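You operate a simulated robot arm through the tools that you are given. There is no shell and no other tool. Be economical: measure what you need, move in short steps, check, and stop when the job is done.

Carry out the task below with a simulated robot arm. There is one attempt and no reset: what you move stays moved.

TASK
Set both rivets of the teal strap buckle in the riveter's nest.
Fine: one stroke a rivet; the buckle then goes in the buckle tray; leave the slide out.
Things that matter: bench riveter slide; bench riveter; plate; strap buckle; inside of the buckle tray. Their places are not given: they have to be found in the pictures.

It is judged by the outcome, as a careful person would: the job done as asked, and still so three seconds after it is handed in. It fails if anything else is knocked over, pushed out of place, dropped, spilled or broken.

THE ROBOT
A 7-joint arm with a two-finger parallel gripper, fixed in place. Base frame: the origin is at the foot of the arm, x ahead of it, y to its left, z up; the work surface is at about z = 0. Lengths are in m, angles in rad, forces in N, time in s.
With the tool pointing down near the work surface it reaches from about 0.22 to 0.58 m from the base axis. Its first joint turns from -1.152 to 1.152 rad. Payload 2.5 kg.
Tool frame: the origin (TCP) lies between the finger pads and is the grasp point; the fingertips stand 0.023 m ahead of it; z points along the fingers, y is the line along which they close. The gripper opens to 0.094 m. The fingers are 0.038 m wide and 0.01 m thick; the gripper's body (0.054 by 0.096 m) begins 0.039 m behind the TCP.
Orientation is told as [roll, pitch, yaw] about the base's x, y, z axes, in that order, counted from this pose: with the fingers straight down and closing along the base's y, the tool's x points along the base's -x, its y along +y and its z along -z.

THE INTERFACE
- The arm moves only by the tool arm_command. Its argument "motion" is text: rows parted by semicolons, each of 6 numbers parted by spaces: the shift along the base's x, y, z in m, then the turn, a rotation vector about the base's x, y, z in rad. In form: dx dy dz wx wy wz; .... A call has 1 to 20 rows; each row shifts and turns the commanded pose from where the row before left it. "gripper" is the closure, from 0 (fully open) to 1 (shut), set as the call begins (left out, the last holds). A row lasts 0.2 s, in which the tool goes at most 0.05 m and 0.15 rad; a call with a longer step from one row to the next is refused whole, and so is a gripper value outside its range. A pose out of reach is approached as far as the arm can. The call stops where the force on the tool passes 40 N (or 10 N more than at its start, if that is more) or the arm is blocked; 0.2 s more then pass. The fingers move at their own pace (about 0.108 m/s each) and stop on an object; they squeeze with about 40 N. The grip force told is the motor's: it shows also when the fingers shut on nothing. Time passes only in rows, and 0.2 s behind the last, so rows that do not move let the fingers close. It gives the time, the measured TCP pose, the force on the tool (base axes), the opening and the grip force at its end, in the units of the frame above (readings bear some noise).
- Cameras (640 x 400 px; columns grow to the right, rows downward): "scene" is fixed at [0.0907, -0.3981, 0.5495]; the picture's right is [0.93, -0.37, 0.00], its down [-0.17, -0.42, -0.89] and it looks along [0.33, 0.83, -0.45] (base axes); focal length 231 px, centre (320, 200). "wrist" rides on the gripper at [-0.039, 0, -0.044] in the tool frame; the picture's right is [0.00, -1.00, 0.00], its down [0.97, 0.00, -0.24] and it looks along [0.24, 0.00, 0.97] (tool axes); focal length 218 px, centre (320, 200).
- snapshot(camera): a new picture of that camera. No time passes.
- probe_pixels(camera, pixels): there is no depth. For up to 12 entries [column, row, z] of the newest picture of that camera ("zoom" is the newest enlarged one), the place [x, y] in the base frame at which the ray of that pixel passes the height z, good to about 0.003 m, but the place of the scene camera against the robot may be out by one fixed shift of up to 0.018 m in any direction. No time passes.
- close_up(camera, box): a new picture of the part [left, top, right, bottom] of that camera's present view, enlarged. No time passes.
- sign_off(): hands the job in; it is judged then, once.

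Work in short steps. Measure before you move; look again where a grasp or a placing could have gone wrong, and mend it. You have 80 turns and 54 pictures in all, the two below and enlarged ones among them. Open the gripper and draw the arm clear of the work before you hand the job in, unless the task says otherwise; then end with one line.

The tools are called by a JSON object that holds its "name" and its "arguments". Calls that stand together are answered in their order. arm_command: Moves the arm, as the interface text tells. Its arguments: {"type":"object","properties":{"motion":{"type":"string"},"gripper":{"type":"number"}},"required":["motion"]} The other tools are called the same way: snapshot (camera) takes a picture; probe_pixels (camera, pixels) gives the place at which the rays of pixels pass given heights; close_up (camera, box) takes an enlarged picture of a part of a camera's view; sign_off () hands the job in.

At the start:

```text
t: 0.0
tool_pos: [0.3315, 0.0753, 0.51]
tcp_rot: [0.0, 0.001, -0.001]
ft_force: [-0.1, -0.1, -0.5]
gripper_width: 0.0937
grasp_force: 0.0
```

scene: 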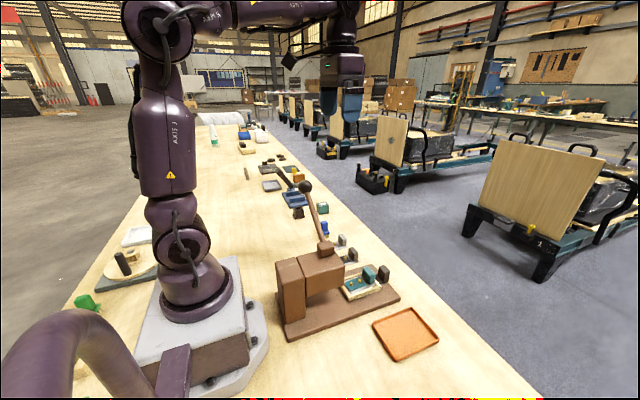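
wrist: 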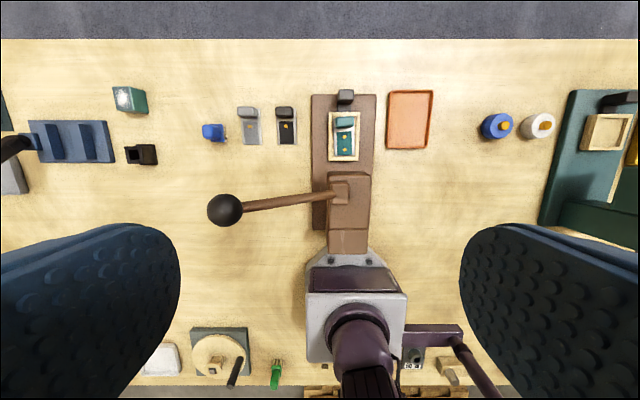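

The riveter is around wrist pixel (345,170), with the tray at (409,120). I'll enlarge both views.

{"name": "close_up", "arguments": {"camera": "wrist", "box": [200, 70, 460, 260]}}

{"name": "close_up", "arguments": {"camera": "scene", "box": [240, 160, 460, 370]}}

```text
2.11 times, centred on (330, 165) of wrist
```

zoom: 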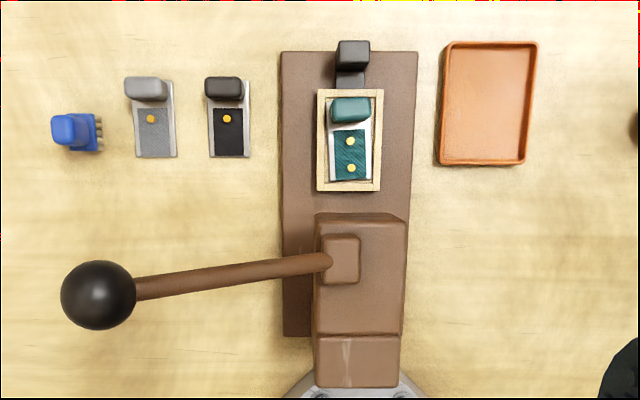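

```text
1.90 times, centred on (350, 265) of scene
```

zoom: 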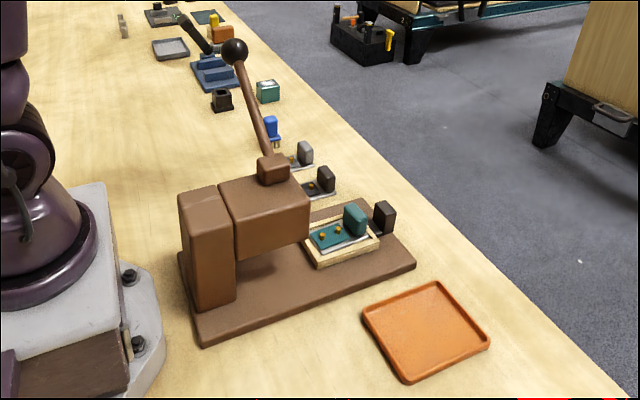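

{"name": "probe_pixels", "arguments": {"camera": "wrist", "pixels": [[345, 97, 0.06], [345, 97, 0.03], [345, 122, 0.06], [347, 140, 0.035], [347, 153, 0.035], [328, 112, 0.035], [359, 160, 0.035], [350, 175, 0.13], [409, 120, 0.005], [312, 95, 0.01], [375, 95, 0.01], [225, 210, 0.265]]}}

{"name": "arm_command", "arguments": {"motion": "0.03 -0.02 -0.04 0 0 0;0.03 -0.02 -0.04 0 0 0;0.03 -0.02 -0.04 0 0 0;0.03 -0.02 -0.03 0 0 0;0 0 0 0 0 0"}}

{"name": "snapshot", "arguments": {"camera": "wrist"}}

```text
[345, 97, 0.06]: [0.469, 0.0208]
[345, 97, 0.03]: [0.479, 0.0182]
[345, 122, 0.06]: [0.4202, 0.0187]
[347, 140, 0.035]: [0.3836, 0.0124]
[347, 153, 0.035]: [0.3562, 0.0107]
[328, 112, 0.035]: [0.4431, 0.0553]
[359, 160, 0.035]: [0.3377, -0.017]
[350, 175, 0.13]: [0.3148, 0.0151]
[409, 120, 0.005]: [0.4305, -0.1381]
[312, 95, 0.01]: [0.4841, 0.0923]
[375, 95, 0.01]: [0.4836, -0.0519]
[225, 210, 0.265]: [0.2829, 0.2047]
```

```text
refused: row 1 steps farther than a row can; nothing moved
```

```text
49 pictures are left
```

wrist: 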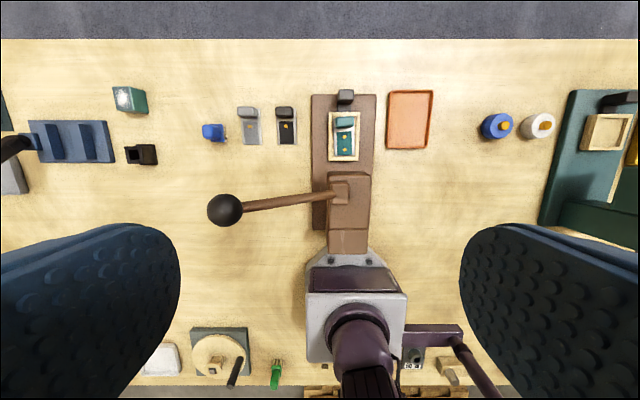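

{"name": "arm_command", "arguments": {"motion": "0.025 -0.015 -0.035 0 0 0;0.025 -0.015 -0.035 0 0 0;0.025 -0.015 -0.035 0 0 0;0.015 -0.01 -0.035 0 0 0;0 0 -0.035 0 0 0;0 0 -0.035 0 0 0;0 0 0 0 0 0"}}

{"name": "snapshot", "arguments": {"camera": "wrist"}}

{"name": "snapshot", "arguments": {"camera": "scene"}}

```text
t: 1.6
tool_pos: [0.4215, 0.0216, 0.2992]
tcp_rot: [-0.001, 0.0, -0.001]
ft_force: [0.8, 0.4, 0.0]
gripper_width: 0.094
grasp_force: 0.1
```

```text
48 pictures are left
```

wrist: 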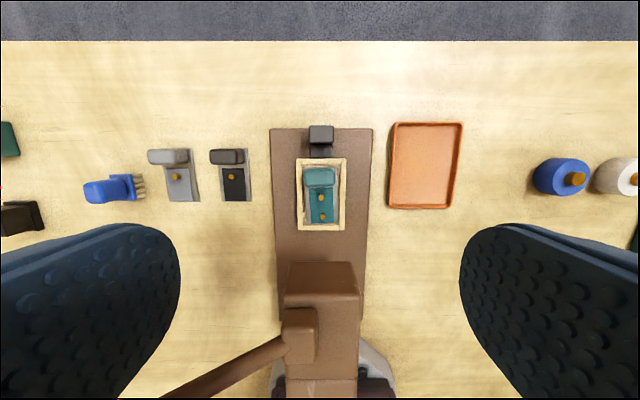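

```text
47 pictures are left
```

scene: 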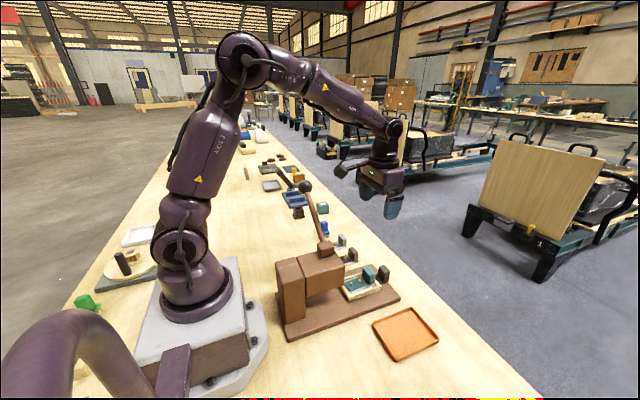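

{"name": "close_up", "arguments": {"camera": "wrist", "box": [240, 110, 400, 240]}}

{"name": "close_up", "arguments": {"camera": "scene", "box": [265, 170, 405, 345]}}

```text
3.08 times, centred on (320, 175) of wrist
```

zoom: 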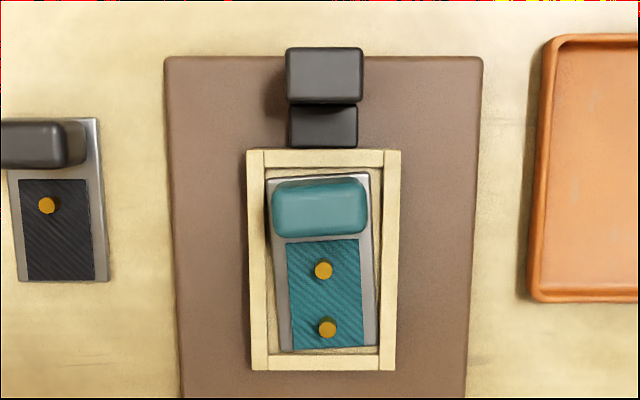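

```text
2.29 times, centred on (335, 258) of scene
```

zoom: 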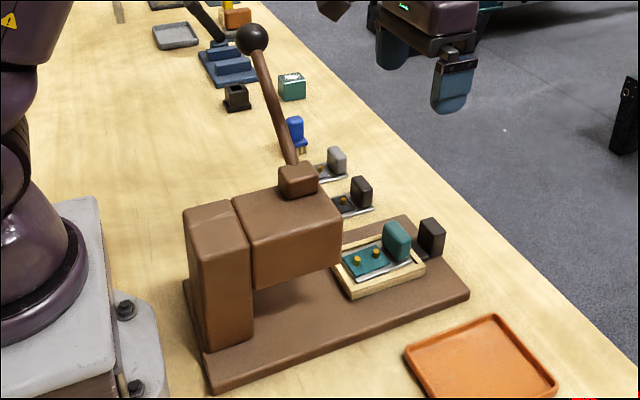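

{"name": "close_up", "arguments": {"camera": "scene", "box": [310, 255, 390, 305]}}

{"name": "close_up", "arguments": {"camera": "wrist", "box": [250, 250, 390, 338]}}

{"name": "probe_pixels", "arguments": {"camera": "wrist", "pixels": [[320, 132, 0.06], [320, 198, 0.03], [322, 212, 0.03], [297, 160, 0.03], [344, 229, 0.03], [321, 177, 0.05], [286, 305, 0.13], [360, 297, 0.13], [320, 262, 0.13], [425, 165, 0.005], [310, 320, 0.15], [352, 155, 0.005]]}}

```text
8.00 times, centred on (350, 280) of scene
```

zoom: 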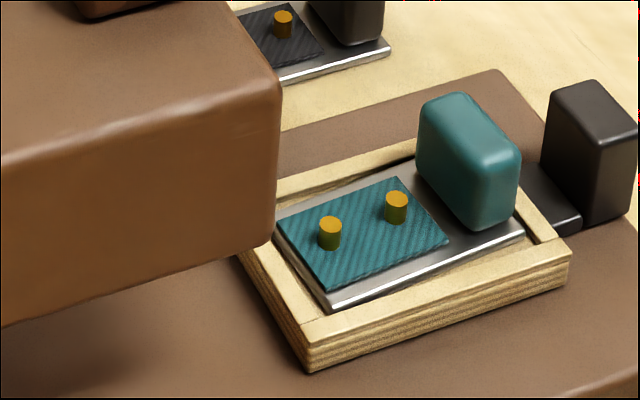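

```text
4.55 times, centred on (320, 294) of wrist
```

zoom: 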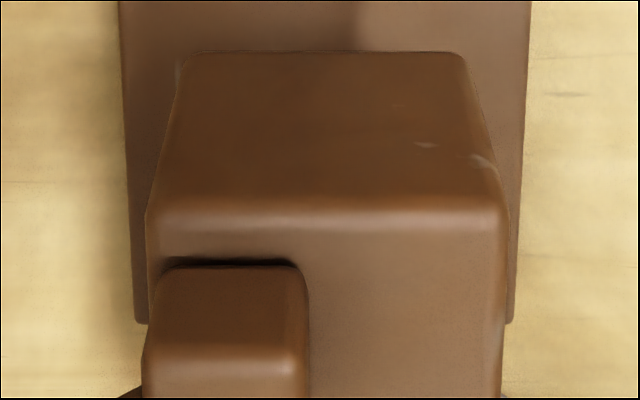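

```text
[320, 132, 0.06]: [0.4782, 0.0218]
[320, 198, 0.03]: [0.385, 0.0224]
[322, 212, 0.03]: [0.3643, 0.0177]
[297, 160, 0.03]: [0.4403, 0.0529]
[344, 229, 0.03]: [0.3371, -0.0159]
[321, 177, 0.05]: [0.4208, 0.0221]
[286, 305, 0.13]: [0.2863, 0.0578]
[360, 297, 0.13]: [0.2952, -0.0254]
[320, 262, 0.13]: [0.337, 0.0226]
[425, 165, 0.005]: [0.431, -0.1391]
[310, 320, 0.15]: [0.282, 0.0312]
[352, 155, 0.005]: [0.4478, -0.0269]
```

{"name": "arm_command", "arguments": {"motion": "0.02 0 -0.005 0 0.15 0;0.02 0 -0.02 0 0.15 0;0.02 0 -0.02 0 0.15 0;0.02 0 -0.02 0 0.15 0;0 0 -0.02 0 0.15 0;0 0 0 0 0.1 0;0 0 0 0 0 0"}}

{"name": "snapshot", "arguments": {"camera": "wrist"}}

```text
t: 3.2
tool_pos: [0.4535, 0.0061, 0.2663]
tcp_rot: [-0.004, 0.687, 0.0]
ft_force: [-0.7, 0.7, 0.5]
gripper_width: 0.0936
grasp_force: 0.1
out of reach, approached as far as the arm can: row 4, 5, 6
```

```text
42 pictures are left
```

wrist: 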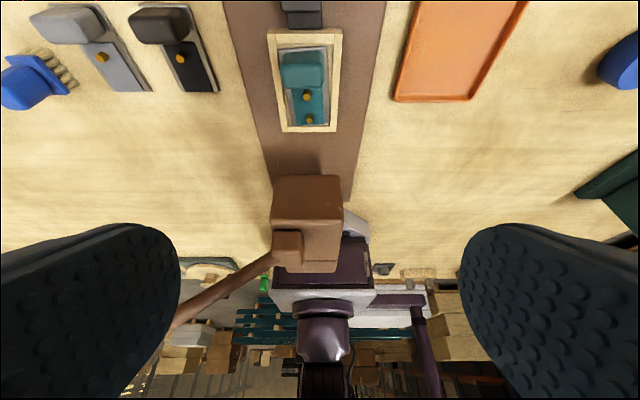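

{"name": "arm_command", "arguments": {"motion": "0 0 -0.03 0 0 0;0 0 -0.03 0 0 0;0 0 -0.03 0 0 0;0.02 0 -0.02 0 0 0;0 0 0 0 0 0"}}

{"name": "close_up", "arguments": {"camera": "wrist", "box": [160, 0, 480, 200]}}

```text
t: 4.4
tool_pos: [0.4733, 0.0062, 0.1601]
tcp_rot: [-0.003, 0.687, 0.0]
ft_force: [0.5, -0.1, 0.3]
gripper_width: 0.0941
grasp_force: 0.0
```

```text
2.00 times, centred on (320, 100) of wrist
```

zoom: 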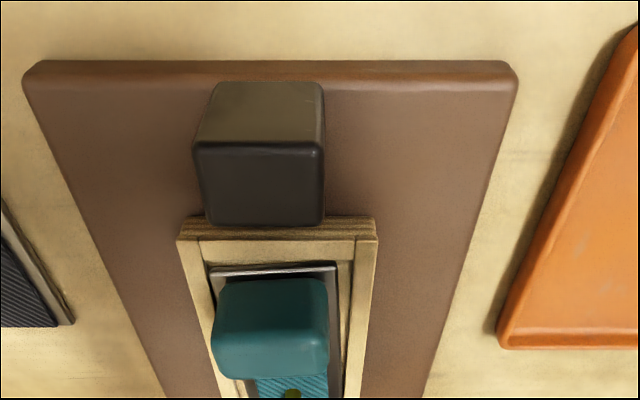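

{"name": "snapshot", "arguments": {"camera": "wrist"}}

```text
40 pictures are left
```

wrist: 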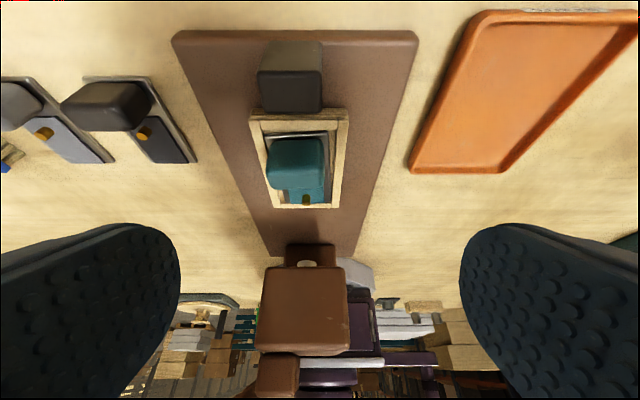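

{"name": "close_up", "arguments": {"camera": "wrist", "box": [240, 110, 380, 290]}}

{"name": "probe_pixels", "arguments": {"camera": "wrist", "pixels": [[305, 262, 0.05], [305, 262, 0.06], [305, 262, 0.07], [305, 262, 0.08], [305, 268, 0.07], [305, 268, 0.06], [305, 268, 0.08]]}}

```text
2.22 times, centred on (310, 200) of wrist
```

zoom: 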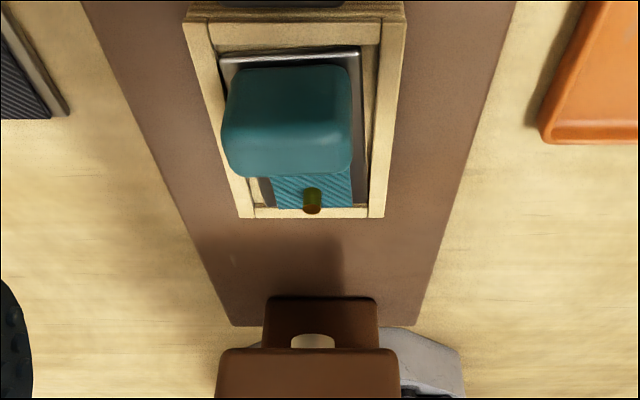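

```text
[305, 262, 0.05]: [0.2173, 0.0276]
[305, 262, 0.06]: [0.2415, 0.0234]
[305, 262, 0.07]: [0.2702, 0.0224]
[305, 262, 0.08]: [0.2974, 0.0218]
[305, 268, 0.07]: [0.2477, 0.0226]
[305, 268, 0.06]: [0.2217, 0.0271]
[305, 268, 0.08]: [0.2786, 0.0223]
```

{"name": "arm_command", "arguments": {"motion": "0 0.015 -0.025 0 0 0;0 0 -0.02 0 0 0;0 0 0 0 0 0"}}

{"name": "snapshot", "arguments": {"camera": "wrist"}}

{"name": "close_up", "arguments": {"camera": "wrist", "box": [240, 110, 400, 290]}}

```text
t: 5.2
tool_pos: [0.4735, 0.0211, 0.1131]
tcp_rot: [-0.001, 0.686, 0.0]
ft_force: [-0.3, 0.4, -0.1]
gripper_width: 0.0939
grasp_force: 0.0
```

```text
38 pictures are left
```

wrist: 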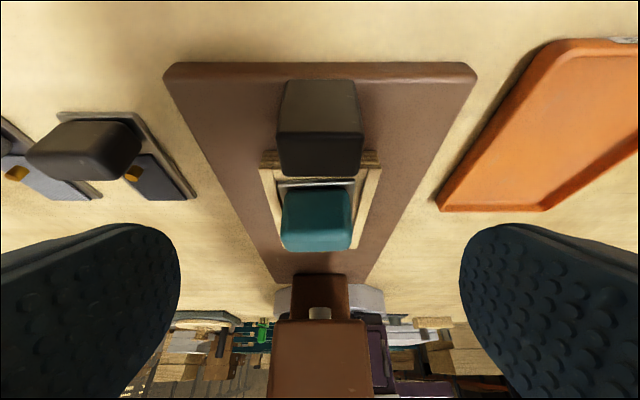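

```text
2.22 times, centred on (320, 200) of wrist
```

zoom: 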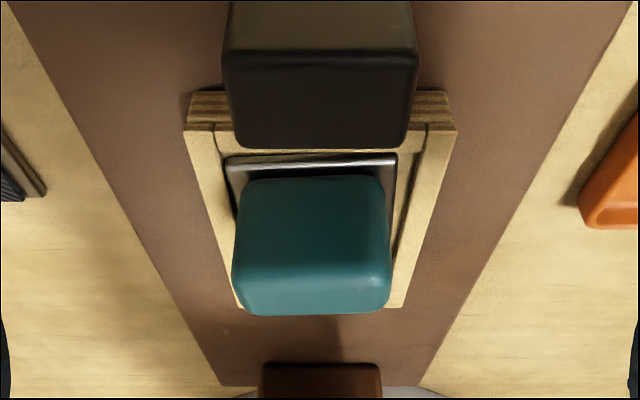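

The ram shows under the head near x≈0.29–0.30, z≈0.079, and the knob top is at about 0.07. To pin down ram x I'll look from the -y side, low down.

{"name": "arm_command", "arguments": {"motion": "0 0 0.035 0 -0.086 0;0 0 0.035 0 -0.15 0;0 0 0.035 0 -0.15 0;0 -0.02 0.02 0 -0.15 0;-0.02 -0.04 0 0 -0.15 0;-0.03 -0.035 0 0 0 0;-0.03 -0.035 0 0 0 0;-0.03 -0.03 0 0 0 0;-0.02 -0.03 0 0.15 0 0;0 0 -0.02 0.15 0 0;0 0 -0.02 0.15 0 0;0 0 -0.02 0.15 0 0;0 0 -0.02 0.15 0 0;0 0 -0.01 0.15 0 0;0 0 0 0 0 0"}}

{"name": "snapshot", "arguments": {"camera": "wrist"}}

```text
t: 8.4
tool_pos: [0.3438, -0.1694, 0.15]
tcp_rot: [0.9, 0.001, 0.001]
ft_force: [0.1, 0.3, 0.2]
gripper_width: 0.0942
grasp_force: 0.1
```

```text
36 pictures are left
```

wrist: 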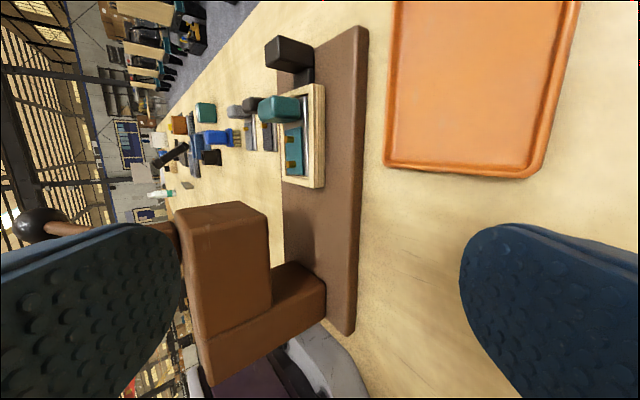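

{"name": "arm_command", "arguments": {"motion": "0 0 -0.02 0.15 0 0;0 0 -0.02 0.15 0 0;0 0 0 0.1 0 0;0 0 0 0 0 0"}}

{"name": "snapshot", "arguments": {"camera": "wrist"}}

```text
t: 9.4
tool_pos: [0.3426, -0.1699, 0.1096]
tcp_rot: [1.3, 0.0, 0.002]
ft_force: [0.9, 0.2, 0.4]
gripper_width: 0.0938
grasp_force: 0.0
```

```text
35 pictures are left
```

wrist: 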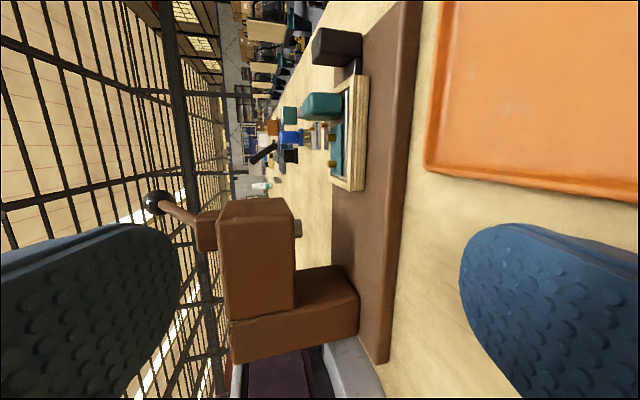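

{"name": "close_up", "arguments": {"camera": "wrist", "box": [230, 100, 420, 260]}}

```text
2.50 times, centred on (325, 180) of wrist
```

zoom: 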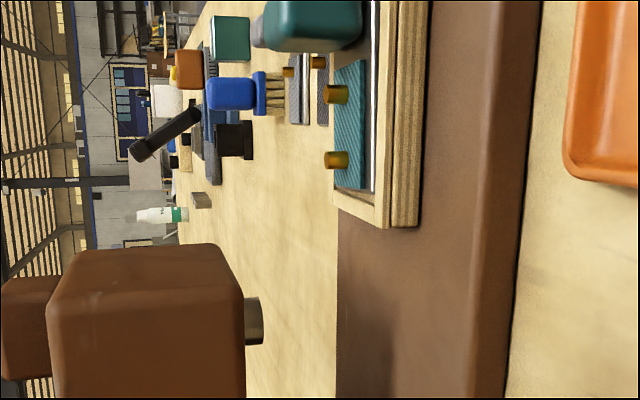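

{"name": "close_up", "arguments": {"camera": "wrist", "box": [210, 180, 400, 370]}}

{"name": "probe_pixels", "arguments": {"camera": "wrist", "pixels": [[340, 265, 0.015], [358, 298, 0.015], [340, 265, 0.02], [358, 298, 0.02], [378, 364, 0.015], [387, 350, 0.0], [345, 190, 0.035], [364, 190, 0.02]]}}

```text
2.11 times, centred on (305, 275) of wrist
```

zoom: 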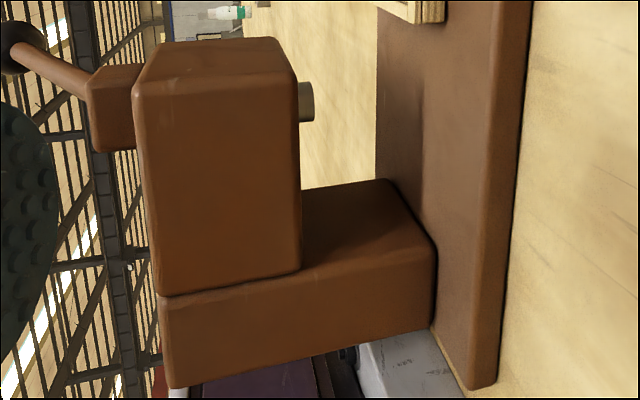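

```text
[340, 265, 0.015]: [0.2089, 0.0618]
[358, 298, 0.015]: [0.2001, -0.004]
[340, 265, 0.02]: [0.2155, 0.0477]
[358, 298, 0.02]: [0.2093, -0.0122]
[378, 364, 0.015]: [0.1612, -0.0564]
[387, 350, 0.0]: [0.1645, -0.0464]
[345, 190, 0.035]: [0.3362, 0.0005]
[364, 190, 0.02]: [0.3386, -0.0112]
```

Ram is at x≈0.2895, y≈0.022. Rivet tops are at x≈0.362 and 0.390, so the slide must go in by about 0.073 and then 0.101. Now I go back upright above the slide's black grip (0.475, 0.0215).

{"name": "arm_command", "arguments": {"motion": "0 0 0.03 -0.1 0 0;0 0 0.03 -0.15 0 0;0 0 0.03 -0.15 0 0;0.02 0.02 0 -0.15 0 0;0.02 0.03 0 -0.15 0 0;0.02 0.03 0 -0.15 0 0;0.02 0.03 0 -0.15 0 0;0.02 0.03 0 -0.15 0 0;0.02 0.03 0 -0.15 0 0;0.0124 0.0215 -0.02 0 0 0;0 0 0 0 0 0"}}

{"name": "snapshot", "arguments": {"camera": "wrist"}}

```text
t: 11.8
tool_pos: [0.4749, 0.0243, 0.1782]
tcp_rot: [-0.002, -0.001, 0.0]
ft_force: [0.1, -0.9, -0.2]
gripper_width: 0.094
grasp_force: 0.0
```

```text
32 pictures are left
```

wrist: 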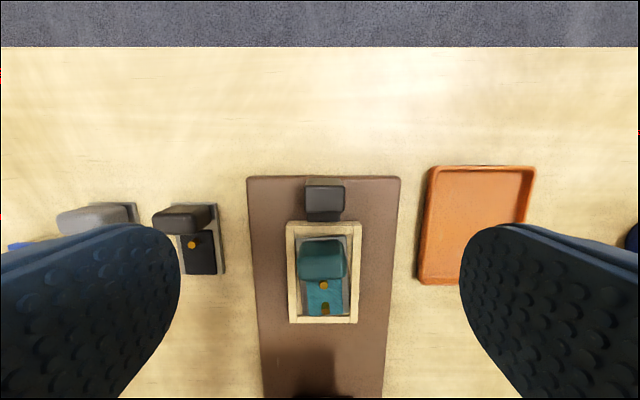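

{"name": "close_up", "arguments": {"camera": "wrist", "box": [260, 165, 400, 335]}}

{"name": "probe_pixels", "arguments": {"camera": "wrist", "pixels": [[325, 186, 0.065], [325, 208, 0.065], [305, 200, 0.065], [345, 200, 0.065], [323, 286, 0.047], [325, 309, 0.047], [322, 260, 0.07], [299, 260, 0.07], [346, 260, 0.07], [450, 180, 0.0], [425, 270, 0.0], [520, 180, 0.0]]}}

```text
2.35 times, centred on (330, 250) of wrist
```

zoom: 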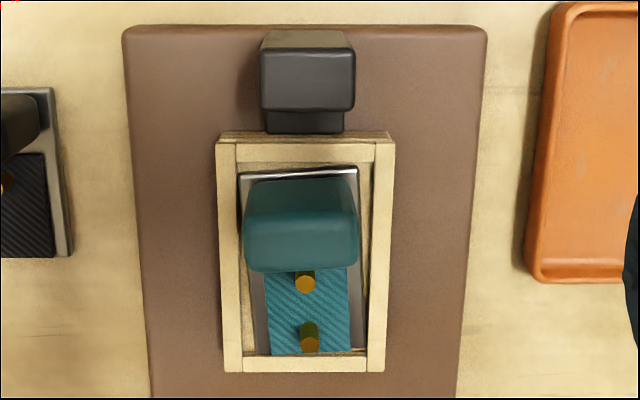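

```text
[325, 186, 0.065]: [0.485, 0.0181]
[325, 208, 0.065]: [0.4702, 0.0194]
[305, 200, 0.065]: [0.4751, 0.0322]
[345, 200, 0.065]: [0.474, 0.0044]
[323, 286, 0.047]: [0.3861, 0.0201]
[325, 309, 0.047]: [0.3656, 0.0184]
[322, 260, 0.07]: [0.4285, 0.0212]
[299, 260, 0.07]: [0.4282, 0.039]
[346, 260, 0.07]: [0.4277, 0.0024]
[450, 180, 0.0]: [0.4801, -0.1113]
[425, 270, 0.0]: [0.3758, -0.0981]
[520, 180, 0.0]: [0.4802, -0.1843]
```

{"name": "arm_command", "arguments": {"motion": "0.002 -0.0055 -0.04 0 0 0;0 0 -0.04 0 0 0;0 0 -0.03 0 0 0;0 0 -0.013 0 0 0;0 0 0 0 0 0"}}

{"name": "arm_command", "arguments": {"motion": "0 0 0 0 0 0;0 0 0 0 0 0;0 0 0 0 0 0", "gripper": 1}}

{"name": "snapshot", "arguments": {"camera": "wrist"}}

```text
t: 13.0
tool_pos: [0.4776, 0.0172, 0.0571]
tcp_rot: [0.0, 0.001, 0.0]
ft_force: [-0.6, 0.6, 0.2]
gripper_width: 0.0942
grasp_force: 0.0
```

```text
t: 13.8
tool_pos: [0.4779, 0.0195, 0.0581]
tcp_rot: [0.002, 0.001, 0.002]
ft_force: [-0.7, 16.8, -3.6]
gripper_width: 0.0317
grasp_force: 45.1
```

```text
30 pictures are left
```

wrist: 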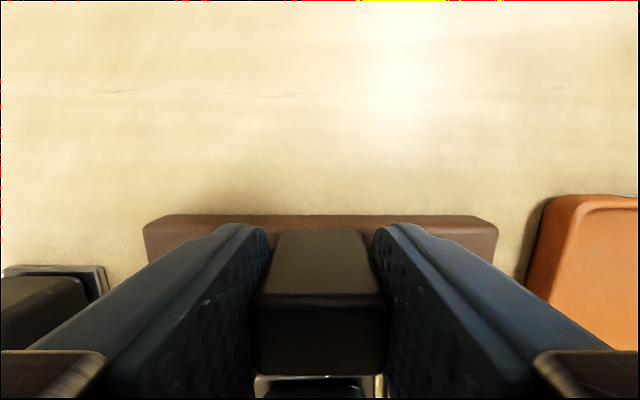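

Gripped (width 0.0317), with 17 N of side load. I'll ease y by +0.003 and slide in 0.07 in short rows.

{"name": "arm_command", "arguments": {"motion": "0 0.003 0 0 0 0;0 0 0 0 0 0;-0.01 0 0 0 0 0;-0.01 0 0 0 0 0;-0.01 0 0 0 0 0;-0.01 0 0 0 0 0;0 0 0 0 0 0"}}

```text
t: 15.4
tool_pos: [0.4408, 0.0218, 0.0579]
tcp_rot: [-0.002, -0.001, -0.001]
ft_force: [-0.3, 7.6, 19.6]
gripper_width: 0.0318
grasp_force: 44.5
```

{"name": "arm_command", "arguments": {"motion": "0 0.001 0.002 0 0 0;0 0 0 0 0 0;-0.01 0 0 0 0 0;-0.01 0 0 0 0 0;-0.01 0 0 0 0 0;0 0 0 0 0 0"}}

```text
t: 16.1
tool_pos: [0.4363, 0.0192, 0.058]
tcp_rot: [-0.004, -0.002, -0.001]
ft_force: [5.4, -1.4, -3.6]
gripper_width: 0.0315
grasp_force: 44.7
stopped in row 3: the force on the tool passed its limit (the readings are from after the stop); the commanded pose is now the measured one
```

{"name": "close_up", "arguments": {"camera": "scene", "box": [270, 230, 410, 320]}}

```text
4.44 times, centred on (340, 275) of scene
```

zoom: 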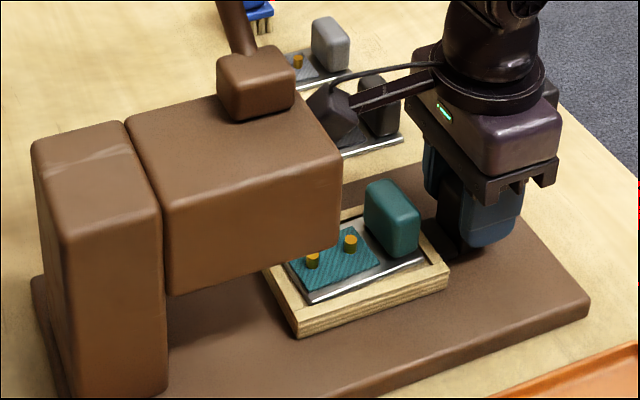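

{"name": "close_up", "arguments": {"camera": "scene", "box": [310, 200, 400, 290]}}

```text
4.44 times, centred on (355, 245) of scene
```

zoom: 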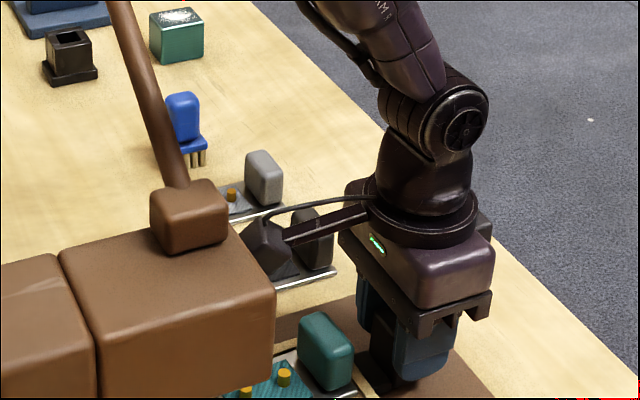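

A black box on a rod, mounted on the hand's inner side, is touching the head front. I'll open, tilt the hand back about 0.6 rad so the box moves away from the head, and regrasp.

{"name": "arm_command", "arguments": {"motion": "0.003 0.001 0 0 0 0;0 0 0 0 0 0;0 0 0.003 0 0.12 0;0 0 0 0 0.12 0;0 0 0 0 0.12 0;0 0 0 0 0.12 0;0 0 0 0 0.12 0;0 0 0 0 0 0", "gripper": 0.3}}

{"name": "snapshot", "arguments": {"camera": "wrist"}}

{"name": "close_up", "arguments": {"camera": "scene", "box": [290, 200, 420, 320]}}

```text
t: 17.9
tool_pos: [0.4386, 0.0204, 0.0604]
tcp_rot: [-0.004, 0.599, 0.001]
ft_force: [0.1, 0.2, -0.2]
gripper_width: 0.0657
grasp_force: 0.0
```

```text
27 pictures are left
```

wrist: 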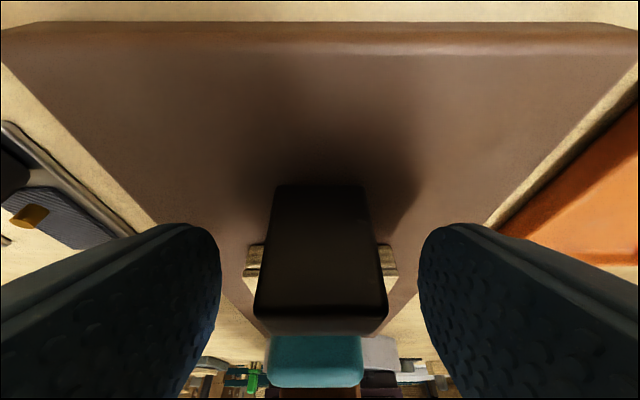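

```text
3.33 times, centred on (355, 260) of scene
```

zoom: 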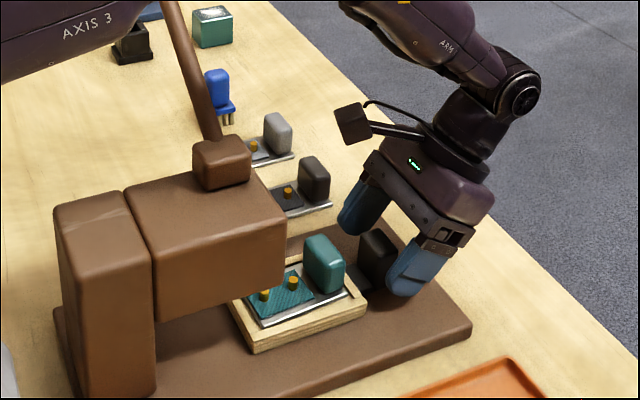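

{"name": "arm_command", "arguments": {"motion": "0 0 0 0 0 0;0 0 0 0 0 0;0 0 0 0 0 0;-0.01 0 0 0 0 0;-0.01 0 0 0 0 0;-0.01 0 0 0 0 0;0 0 0 0 0 0", "gripper": 1}}

{"name": "close_up", "arguments": {"camera": "scene", "box": [290, 220, 410, 310]}}

```text
t: 19.5
tool_pos: [0.4084, 0.0199, 0.0597]
tcp_rot: [-0.007, 0.596, -0.001]
ft_force: [-1.9, -8.6, -23.8]
gripper_width: 0.0319
grasp_force: 44.5
```

```text
4.44 times, centred on (350, 265) of scene
```

zoom: 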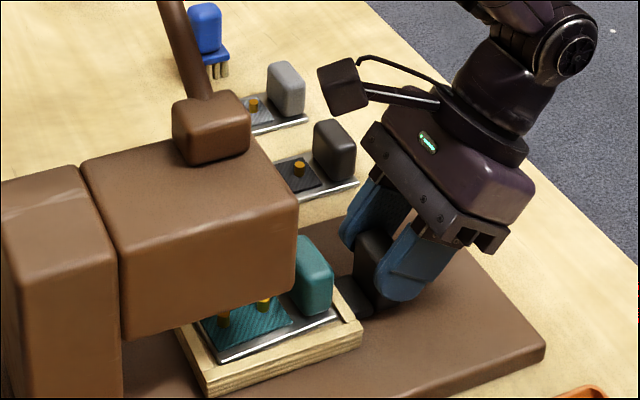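

{"name": "arm_command", "arguments": {"motion": "-0.0015 -0.0005 -0.002 0 0 0;0 0 0 0 0 0"}}

```text
t: 20.1
tool_pos: [0.4084, 0.0206, 0.0603]
tcp_rot: [-0.003, 0.597, -0.003]
ft_force: [0.5, -5.8, -10.6]
gripper_width: 0.032
grasp_force: 44.8
```

{"name": "arm_command", "arguments": {"motion": "0 0 0 0 0 0;0 0 0 0 0 0;0.02 0 0.03 0 0 0;0.02 0 0.03 0 0 0;0.02 0 0.03 0 0 0;0 -0.02 0.035 0 -0.15 0;0 -0.04 0.015 0 -0.15 0;0 -0.045 0 0 -0.15 0;0 -0.045 0 0 -0.15 0;-0.03 -0.035 0 0 0 0;-0.04 -0.006 0 0.1 0 0;-0.04 0 0 0.15 0 0;-0.01 0 -0.02 0.15 0 0;0 0 -0.02 0.15 0 0;0 0 -0.02 0.15 0 0;0 0 -0.02 0.15 0 0;0 0 -0.02 0.15 0 0;0 0 -0.01 0.15 0 0;0 0 0 0.15 0 0;0 0 0 0 0 0", "gripper": 0.3}}

{"name": "snapshot", "arguments": {"camera": "wrist"}}

{"name": "close_up", "arguments": {"camera": "wrist", "box": [250, 140, 410, 260]}}

```text
t: 24.3
tool_pos: [0.3472, -0.1709, 0.0878]
tcp_rot: [1.298, 0.0, -0.004]
ft_force: [-0.2, 0.0, -0.1]
gripper_width: 0.0659
grasp_force: 0.1
```

```text
24 pictures are left
```

wrist: 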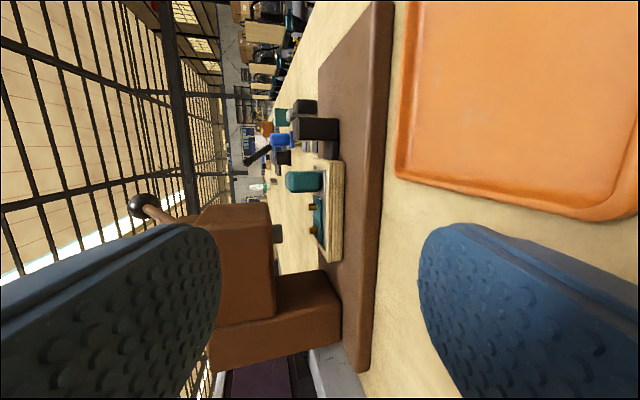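

```text
3.33 times, centred on (330, 200) of wrist
```

zoom: 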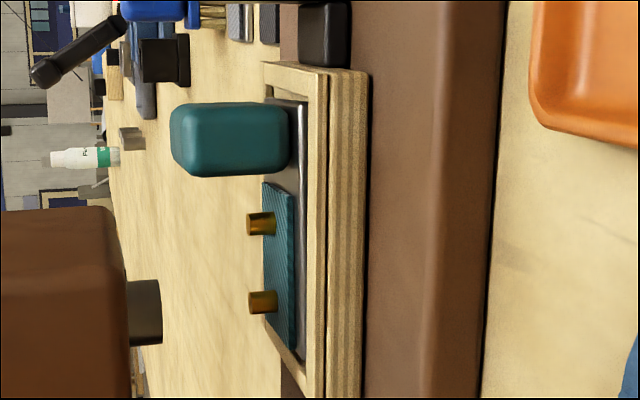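

Inner rivet is within ~2 mm of the ram (row 230.6 vs 233.9 with perspective, x≈0.291 vs 0.289). Next I go to the lever ball at about (0.283, 0.205, 0.265), yawed so the fingers pinch along x, and look at it from above.

{"name": "arm_command", "arguments": {"motion": "0 0 0.03 -0.15 0 0;0 0 0.04 -0.15 0 0;0 0 0.04 -0.15 0 0;0 0 0.04 -0.15 0 0;0 0 0.04 -0.15 0 0;0 0 0.04 -0.15 0 0;0 0 0.04 -0.15 0 0;0 0 0.04 -0.15 0 0;0 0.01 0.02 -0.1 0 0;-0.01 0.04 0 0 0 -0.15;-0.01 0.04 0 0 0 -0.15;-0.01 0.04 0 0 0 -0.15;-0.01 0.04 0 0 0 -0.15;-0.01 0.04 0 0 0 -0.15;-0.01 0.04 0 0 0 -0.15;0 0.04 0 0 0 -0.15;0 0.04 0 0 0 -0.15;0 0.04 0 0 0 -0.15;0 0.005 0 0 0 -0.15;0 0 0 0 0 -0.07", "gripper": 0}}

{"name": "snapshot", "arguments": {"camera": "wrist"}}

{"name": "snapshot", "arguments": {"camera": "scene"}}

```text
t: 28.5
tool_pos: [0.2882, 0.2049, 0.42]
tcp_rot: [-0.003, -0.004, -1.571]
ft_force: [0.2, -0.2, 0.5]
gripper_width: 0.094
grasp_force: 0.0
```

```text
22 pictures are left
```

wrist: 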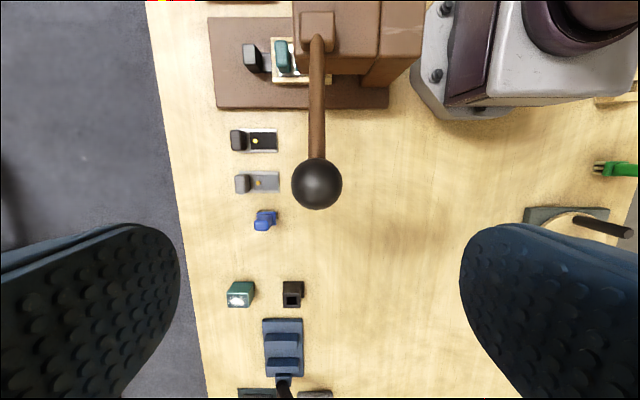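

```text
21 pictures are left
```

scene: 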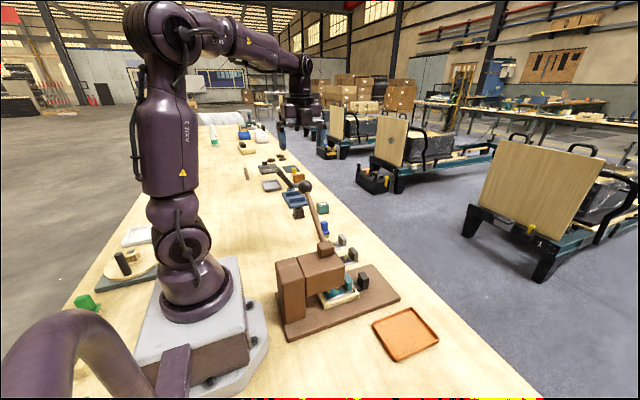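

Combining views, the ball is at about (0.291, 0.197, 0.284). I'll come down around it and close.

{"name": "arm_command", "arguments": {"motion": "0.0028 -0.0079 -0.03 0 0 0;0 0 -0.04 0 0 0;0 0 -0.04 0 0 0;0 0 -0.028 0 0 0;0 0 0 0 0 0"}}

{"name": "snapshot", "arguments": {"camera": "wrist"}}

{"name": "close_up", "arguments": {"camera": "scene", "box": [240, 140, 400, 280]}}

```text
t: 29.7
tool_pos: [0.2906, 0.1967, 0.2791]
tcp_rot: [-0.002, -0.004, -1.571]
ft_force: [0.1, -0.1, 0.7]
gripper_width: 0.0938
grasp_force: 0.1
```

```text
20 pictures are left
```

wrist: 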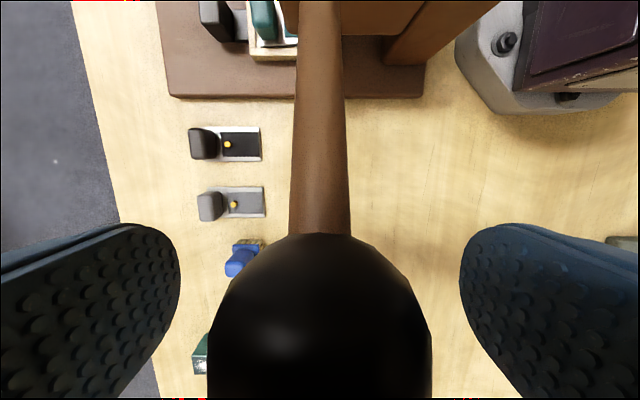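

```text
2.86 times, centred on (320, 210) of scene
```

zoom: 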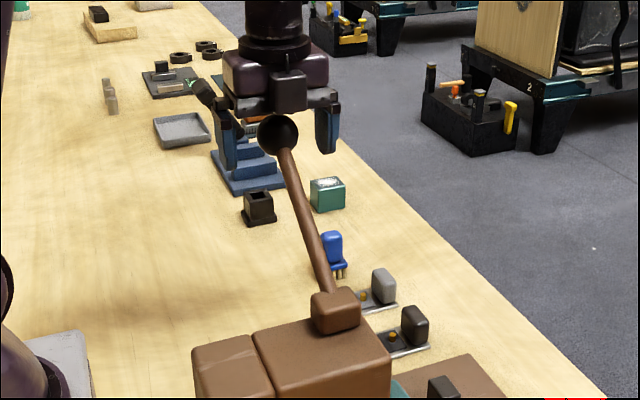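

{"name": "arm_command", "arguments": {"motion": "0 0 0 0 0 0;0 0 0 0 0 0;0 0 0 0 0 0", "gripper": 1}}

```text
t: 30.5
tool_pos: [0.2894, 0.1974, 0.2785]
tcp_rot: [-0.003, -0.003, -1.569]
ft_force: [1.3, 0.4, -4.5]
gripper_width: 0.0431
grasp_force: 45.3
```

{"name": "arm_command", "arguments": {"motion": "0 0.0055 -0.0075 0 0 0;0 0.005 -0.0078 0 0 0;0 0 0 0 0 0"}}

```text
t: 31.3
tool_pos: [0.2902, 0.205, 0.2656]
tcp_rot: [-0.002, -0.004, -1.57]
ft_force: [4.6, -6.7, 4.5]
gripper_width: 0.0431
grasp_force: 45.0
```

{"name": "arm_command", "arguments": {"motion": "0 0.003 -0.009 0 0 0;0 0.003 -0.009 0 0 0;0 0.002 -0.009 0 0 0;0 0 0 0 0 0"}}

```text
t: 32.3
tool_pos: [0.2908, 0.2174, 0.2398]
tcp_rot: [-0.002, 0.001, -1.567]
ft_force: [-1.5, 13.1, 12.0]
gripper_width: 0.0432
grasp_force: 45.1
```

{"name": "arm_command", "arguments": {"motion": "0 0.0055 -0.009 0 0 0;0 0.0035 -0.009 0 0 0;0 0.0025 -0.009 0 0 0;0 0 0 0 0 0"}}

```text
t: 33.3
tool_pos: [0.2899, 0.2248, 0.2102]
tcp_rot: [-0.005, -0.006, -1.573]
ft_force: [0.6, -15.7, 3.0]
gripper_width: 0.0435
grasp_force: 44.9
```

{"name": "arm_command", "arguments": {"motion": "0 0 -0.01 0 0 0;0 0.0005 -0.01 0 0 0;0 0 -0.01 0 0 0;0 0 0 0 0 0"}}

```text
t: 34.3
tool_pos: [0.2911, 0.2308, 0.1803]
tcp_rot: [0.0, 0.003, -1.566]
ft_force: [0.5, 15.7, 9.0]
gripper_width: 0.0437
grasp_force: 45.3
```

{"name": "arm_command", "arguments": {"motion": "0 0.0025 -0.01 0 0 0;0 0 -0.01 0 0 0;0 -0.001 -0.01 0 0 0;0 0 0 0 0 0"}}

{"name": "close_up", "arguments": {"camera": "scene", "box": [250, 200, 410, 310]}}

```text
t: 35.3
tool_pos: [0.2902, 0.2265, 0.151]
tcp_rot: [-0.006, -0.003, -1.569]
ft_force: [-4.1, 9.3, 6.6]
gripper_width: 0.0435
grasp_force: 44.9
```

```text
3.64 times, centred on (330, 255) of scene
```

zoom: 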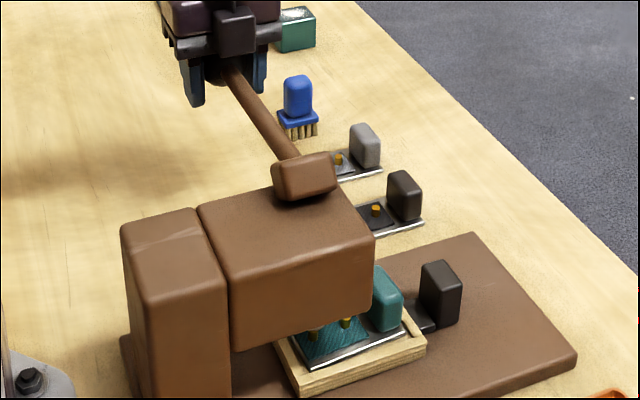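

{"name": "arm_command", "arguments": {"motion": "0 0.001 -0.01 0 0 0;0 -0.002 -0.01 0 0 0;0 -0.003 -0.01 0 0 0;0 0 0 0 0 0"}}

```text
t: 36.3
tool_pos: [0.29, 0.2241, 0.122]
tcp_rot: [-0.007, -0.002, -1.57]
ft_force: [-12.6, -2.3, 7.4]
gripper_width: 0.0432
grasp_force: 45.2
```

{"name": "arm_command", "arguments": {"motion": "0 -0.003 -0.01 0 0 0;0 -0.0035 -0.01 0 0 0;0 -0.004 -0.01 0 0 0;0 0 0 0 0 0"}}

```text
t: 37.3
tool_pos: [0.2891, 0.2157, 0.0924]
tcp_rot: [-0.001, -0.001, -1.571]
ft_force: [-9.1, 12.8, 4.6]
gripper_width: 0.0429
grasp_force: 44.7
```

{"name": "close_up", "arguments": {"camera": "scene", "box": [290, 240, 380, 310]}}

```text
5.71 times, centred on (335, 275) of scene
```

zoom: 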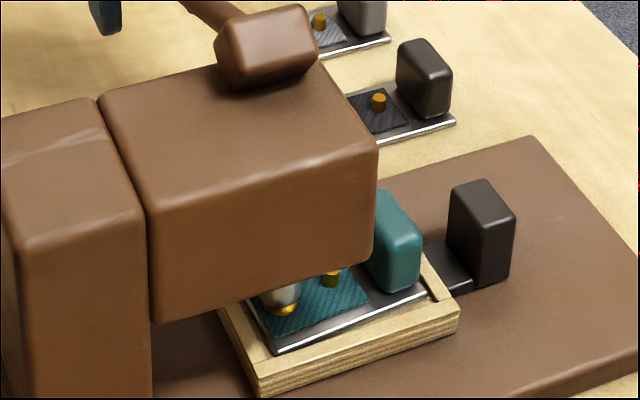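

The ram is now down on the inner rivet. I'll push a little further to find the end of the stroke.

{"name": "arm_command", "arguments": {"motion": "0 -0.003 -0.008 0 0 0;0 -0.004 -0.008 0 0 0;0 0 0 0 0 0"}}

```text
t: 38.0
tool_pos: [0.2902, 0.2106, 0.0808]
tcp_rot: [-0.006, -0.001, -1.565]
ft_force: [-3.5, 0.8, 12.6]
gripper_width: 0.0434
grasp_force: 44.3
stopped in row 3: the force on the tool passed its limit (the readings are from after the stop); the commanded pose is now the measured one
```

Stroke end reached (force stop at z 0.081). Now I guide the lever back up the same arc.

{"name": "arm_command", "arguments": {"motion": "0 0.0051 0.0152 0 0 0;0 0.0055 0.015 0 0 0;0 0.0042 0.015 0 0 0;0 0.0029 0.015 0 0 0;0 0.0017 0.015 0 0 0;0 0.0005 0.015 0 0 0;0 0 0 0 0 0"}}

{"name": "arm_command", "arguments": {"motion": "0 -0.0007 0.015 0 0 0;0 -0.0018 0.015 0 0 0;0 -0.0031 0.015 0 0 0;0 -0.0043 0.015 0 0 0;0 -0.0058 0.015 0 0 0;0 -0.0072 0.015 0 0 0;0 -0.009 0.015 0 0 0;0 0 0 0 0 0"}}

```text
t: 39.5
tool_pos: [0.2892, 0.2283, 0.1695]
tcp_rot: [-0.008, -0.005, -1.569]
ft_force: [9.9, -22.2, -1.9]
gripper_width: 0.0438
grasp_force: 44.8
```

```text
t: 41.4
tool_pos: [0.2884, 0.1985, 0.2755]
tcp_rot: [-0.003, 0.003, -1.563]
ft_force: [7.8, 14.6, 4.5]
gripper_width: 0.0434
grasp_force: 44.0
```

{"name": "arm_command", "arguments": {"motion": "0 -0.001 0.002 0 0 0;0 0 0 0 0 0"}}

{"name": "arm_command", "arguments": {"motion": "0 0 0 0 0 0;0 0 0 0 0 0;0 0 0 0 0 0;0 0 0.04 0 0 0;0 0 0.04 0 0 0;0 0 0.04 0 0 0;0.01 0 0 0 0 0.15;0.03 0 0 0 0 0.15;0.04 0 0 0 0 0.15;0.03 -0.03 0 0 0 0.15;0.03 -0.03 0 0 0 0.15;0.03 -0.03 0 0 0 0.15;0.03 -0.03 0 0 0 0.15;0 -0.04 -0.01 0 0 0.15;0 -0.017 -0.03 0 0 0.15;0 0 -0.04 0 0 0.15;0 0 -0.04 0 0 0.07;0 0 0 0 0 0", "gripper": 0}}

{"name": "snapshot", "arguments": {"camera": "wrist"}}

{"name": "close_up", "arguments": {"camera": "scene", "box": [260, 160, 440, 320]}}

```text
t: 42.0
tool_pos: [0.29, 0.1973, 0.2749]
tcp_rot: [-0.002, 0.003, -1.563]
ft_force: [10.9, 24.0, -7.0]
gripper_width: 0.0433
grasp_force: 44.6
```

```text
t: 45.8
tool_pos: [0.4896, 0.0192, 0.2776]
tcp_rot: [-0.003, 0.001, 0.005]
ft_force: [-0.2, -0.2, -1.4]
gripper_width: 0.0942
grasp_force: 0.1
```

```text
16 pictures are left
```

wrist: 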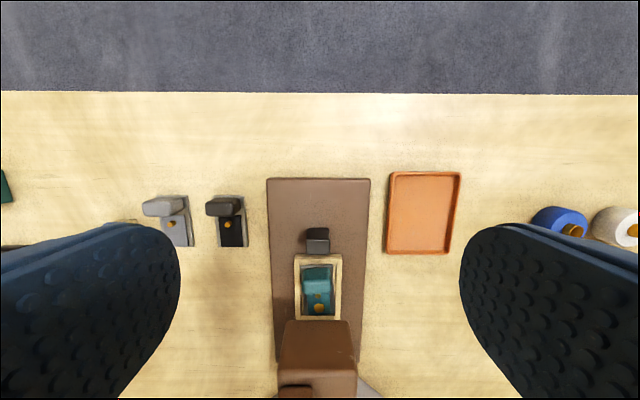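

```text
2.50 times, centred on (350, 240) of scene
```

zoom: 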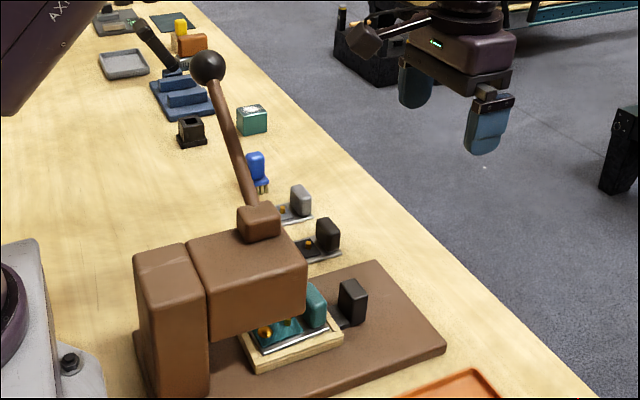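

{"name": "arm_command", "arguments": {"motion": "-0.01 0.001 -0.03 0 0.15 0;-0.005 0 -0.03 0 0.15 0;-0.005 0 -0.035 0 0.15 0;-0.005 0 -0.03 0 0.15 0;-0.014 0 -0.0205 0 0 0;-0.014 0 -0.0205 0 0 0;-0.014 0 -0.0205 0 0 0;-0.0126 0 -0.019 0 0 0;0 0 -0.008 0 0 0;0 0 0 0 0 0", "gripper": 0.3}}

{"name": "arm_command", "arguments": {"motion": "0 0 0 0 0 0;0 0 0 0 0 0;0 0 0 0 0 0", "gripper": 1}}

{"name": "snapshot", "arguments": {"camera": "wrist"}}

```text
t: 48.0
tool_pos: [0.4095, 0.0206, 0.062]
tcp_rot: [-0.001, 0.599, 0.004]
ft_force: [-0.2, -0.3, 0.8]
gripper_width: 0.0656
grasp_force: 0.0
```

```text
t: 48.8
tool_pos: [0.4085, 0.0199, 0.0623]
tcp_rot: [-0.002, 0.601, 0.003]
ft_force: [-0.1, -2.8, -2.0]
gripper_width: 0.0315
grasp_force: 44.8
```

```text
14 pictures are left
```

wrist: 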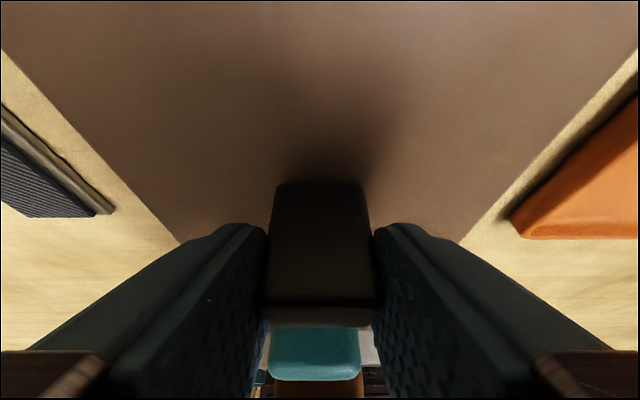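

Gripped. The outer rivet is ~0.028 from the ram, so I push the slide in another 0.028.

{"name": "arm_command", "arguments": {"motion": "-0.007 0 0 0 0 0;-0.007 0 0 0 0 0;-0.007 0 0 0 0 0;-0.0072 0 0 0 0 0;0 0 0 0 0 0;0 0 0 0 0 0"}}

{"name": "close_up", "arguments": {"camera": "scene", "box": [290, 220, 410, 310]}}

```text
t: 50.1
tool_pos: [0.3814, 0.0203, 0.0637]
tcp_rot: [-0.002, 0.597, 0.004]
ft_force: [10.1, -13.6, -32.5]
gripper_width: 0.0319
grasp_force: 45.1
```

```text
4.44 times, centred on (350, 265) of scene
```

zoom: 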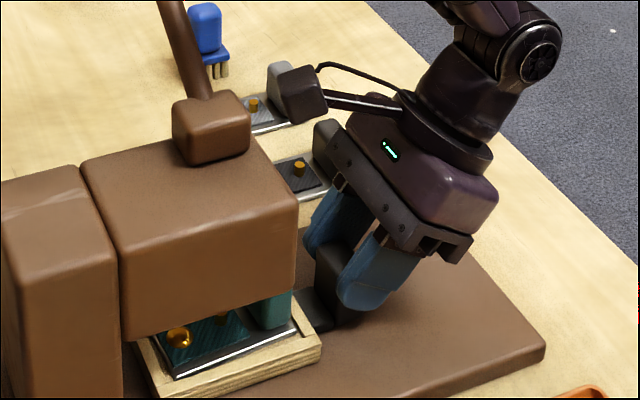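

{"name": "arm_command", "arguments": {"motion": "-0.001 0 -0.003 0 0 0;0 0 0 0 0 0"}}

{"name": "arm_command", "arguments": {"motion": "0 0 0 0 0 0;0 0 0 0 0 0;0.02 0 0.03 0 0 0;0.02 0 0.03 0 0 0;0.02 0 0.03 0 0 0;0.02 -0.02 0.035 0 -0.15 0;0.008 -0.04 0.015 0 -0.15 0;0 -0.045 0 0 -0.15 0;0 -0.045 0 0 -0.15 0;-0.03 -0.035 0 0 0 0;-0.04 -0.006 0 0.1 0 0;-0.04 0 0 0.15 0 0;-0.01 0 -0.02 0.15 0 0;0 0 -0.02 0.15 0 0;0 0 -0.02 0.15 0 0;0 0 -0.02 0.15 0 0;0 0 -0.02 0.15 0 0;0 0 -0.01 0.15 0 0;0 0 0 0.15 0 0;0 0 0 0 0 0", "gripper": 0.3}}

{"name": "close_up", "arguments": {"camera": "wrist", "box": [250, 140, 410, 260]}}

```text
t: 50.8
tool_pos: [0.3814, 0.02, 0.0624]
tcp_rot: [-0.004, 0.596, 0.002]
ft_force: [13.7, -15.9, 9.5]
gripper_width: 0.0317
grasp_force: 45.0
```

```text
t: 55.0
tool_pos: [0.3494, -0.1708, 0.0898]
tcp_rot: [1.296, -0.006, 0.001]
ft_force: [-0.1, 0.1, -0.4]
gripper_width: 0.0659
grasp_force: 0.1
```

```text
3.33 times, centred on (330, 200) of wrist
```

zoom: 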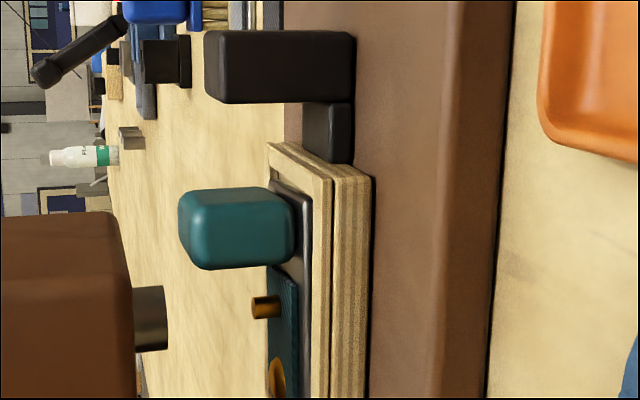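

Outer rivet is aligned within ~1.5 mm (x 0.290 vs ram 0.289), with ~6 mm clearance to the knob. On to the second stroke.

{"name": "arm_command", "arguments": {"motion": "0 0 0.03 -0.15 0 0;0 0 0.04 -0.15 0 0;0 0 0.04 -0.15 0 0;0 0 0.04 -0.15 0 0;0 0 0.04 -0.15 0 0;0 0 0.04 -0.15 0 0;0 0 0.04 -0.15 0 0;0 0 0.04 -0.15 0 0;0 0.01 0.02 -0.1 0 0;-0.01 0.04 0 0 0 -0.15;-0.01 0.04 0 0 0 -0.15;-0.01 0.04 0 0 0 -0.15;-0.01 0.04 0 0 0 -0.15;-0.01 0.04 0 0 0 -0.15;-0.0092 0.04 0 0 0 -0.15;0 0.04 0 0 0 -0.15;0 0.04 0 0 0 -0.15;0 0.04 0 0 0 -0.15;0 -0.002 0 0 0 -0.15;0 0 0 0 0 -0.07", "gripper": 0}}

{"name": "snapshot", "arguments": {"camera": "wrist"}}

```text
t: 59.1
tool_pos: [0.2899, 0.1987, 0.4205]
tcp_rot: [-0.004, -0.001, -1.567]
ft_force: [-0.6, -0.2, 0.1]
gripper_width: 0.0941
grasp_force: 0.1
```

```text
11 pictures are left
```

wrist: 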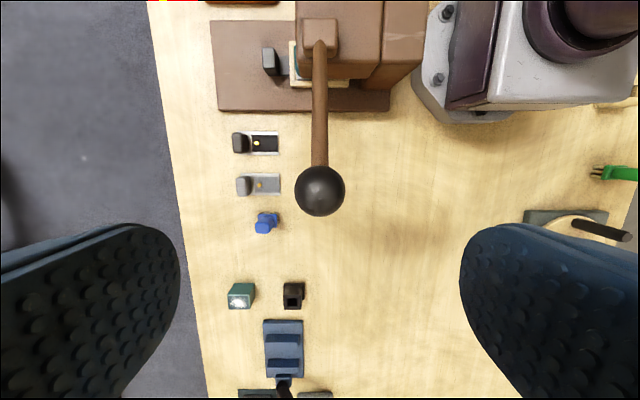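

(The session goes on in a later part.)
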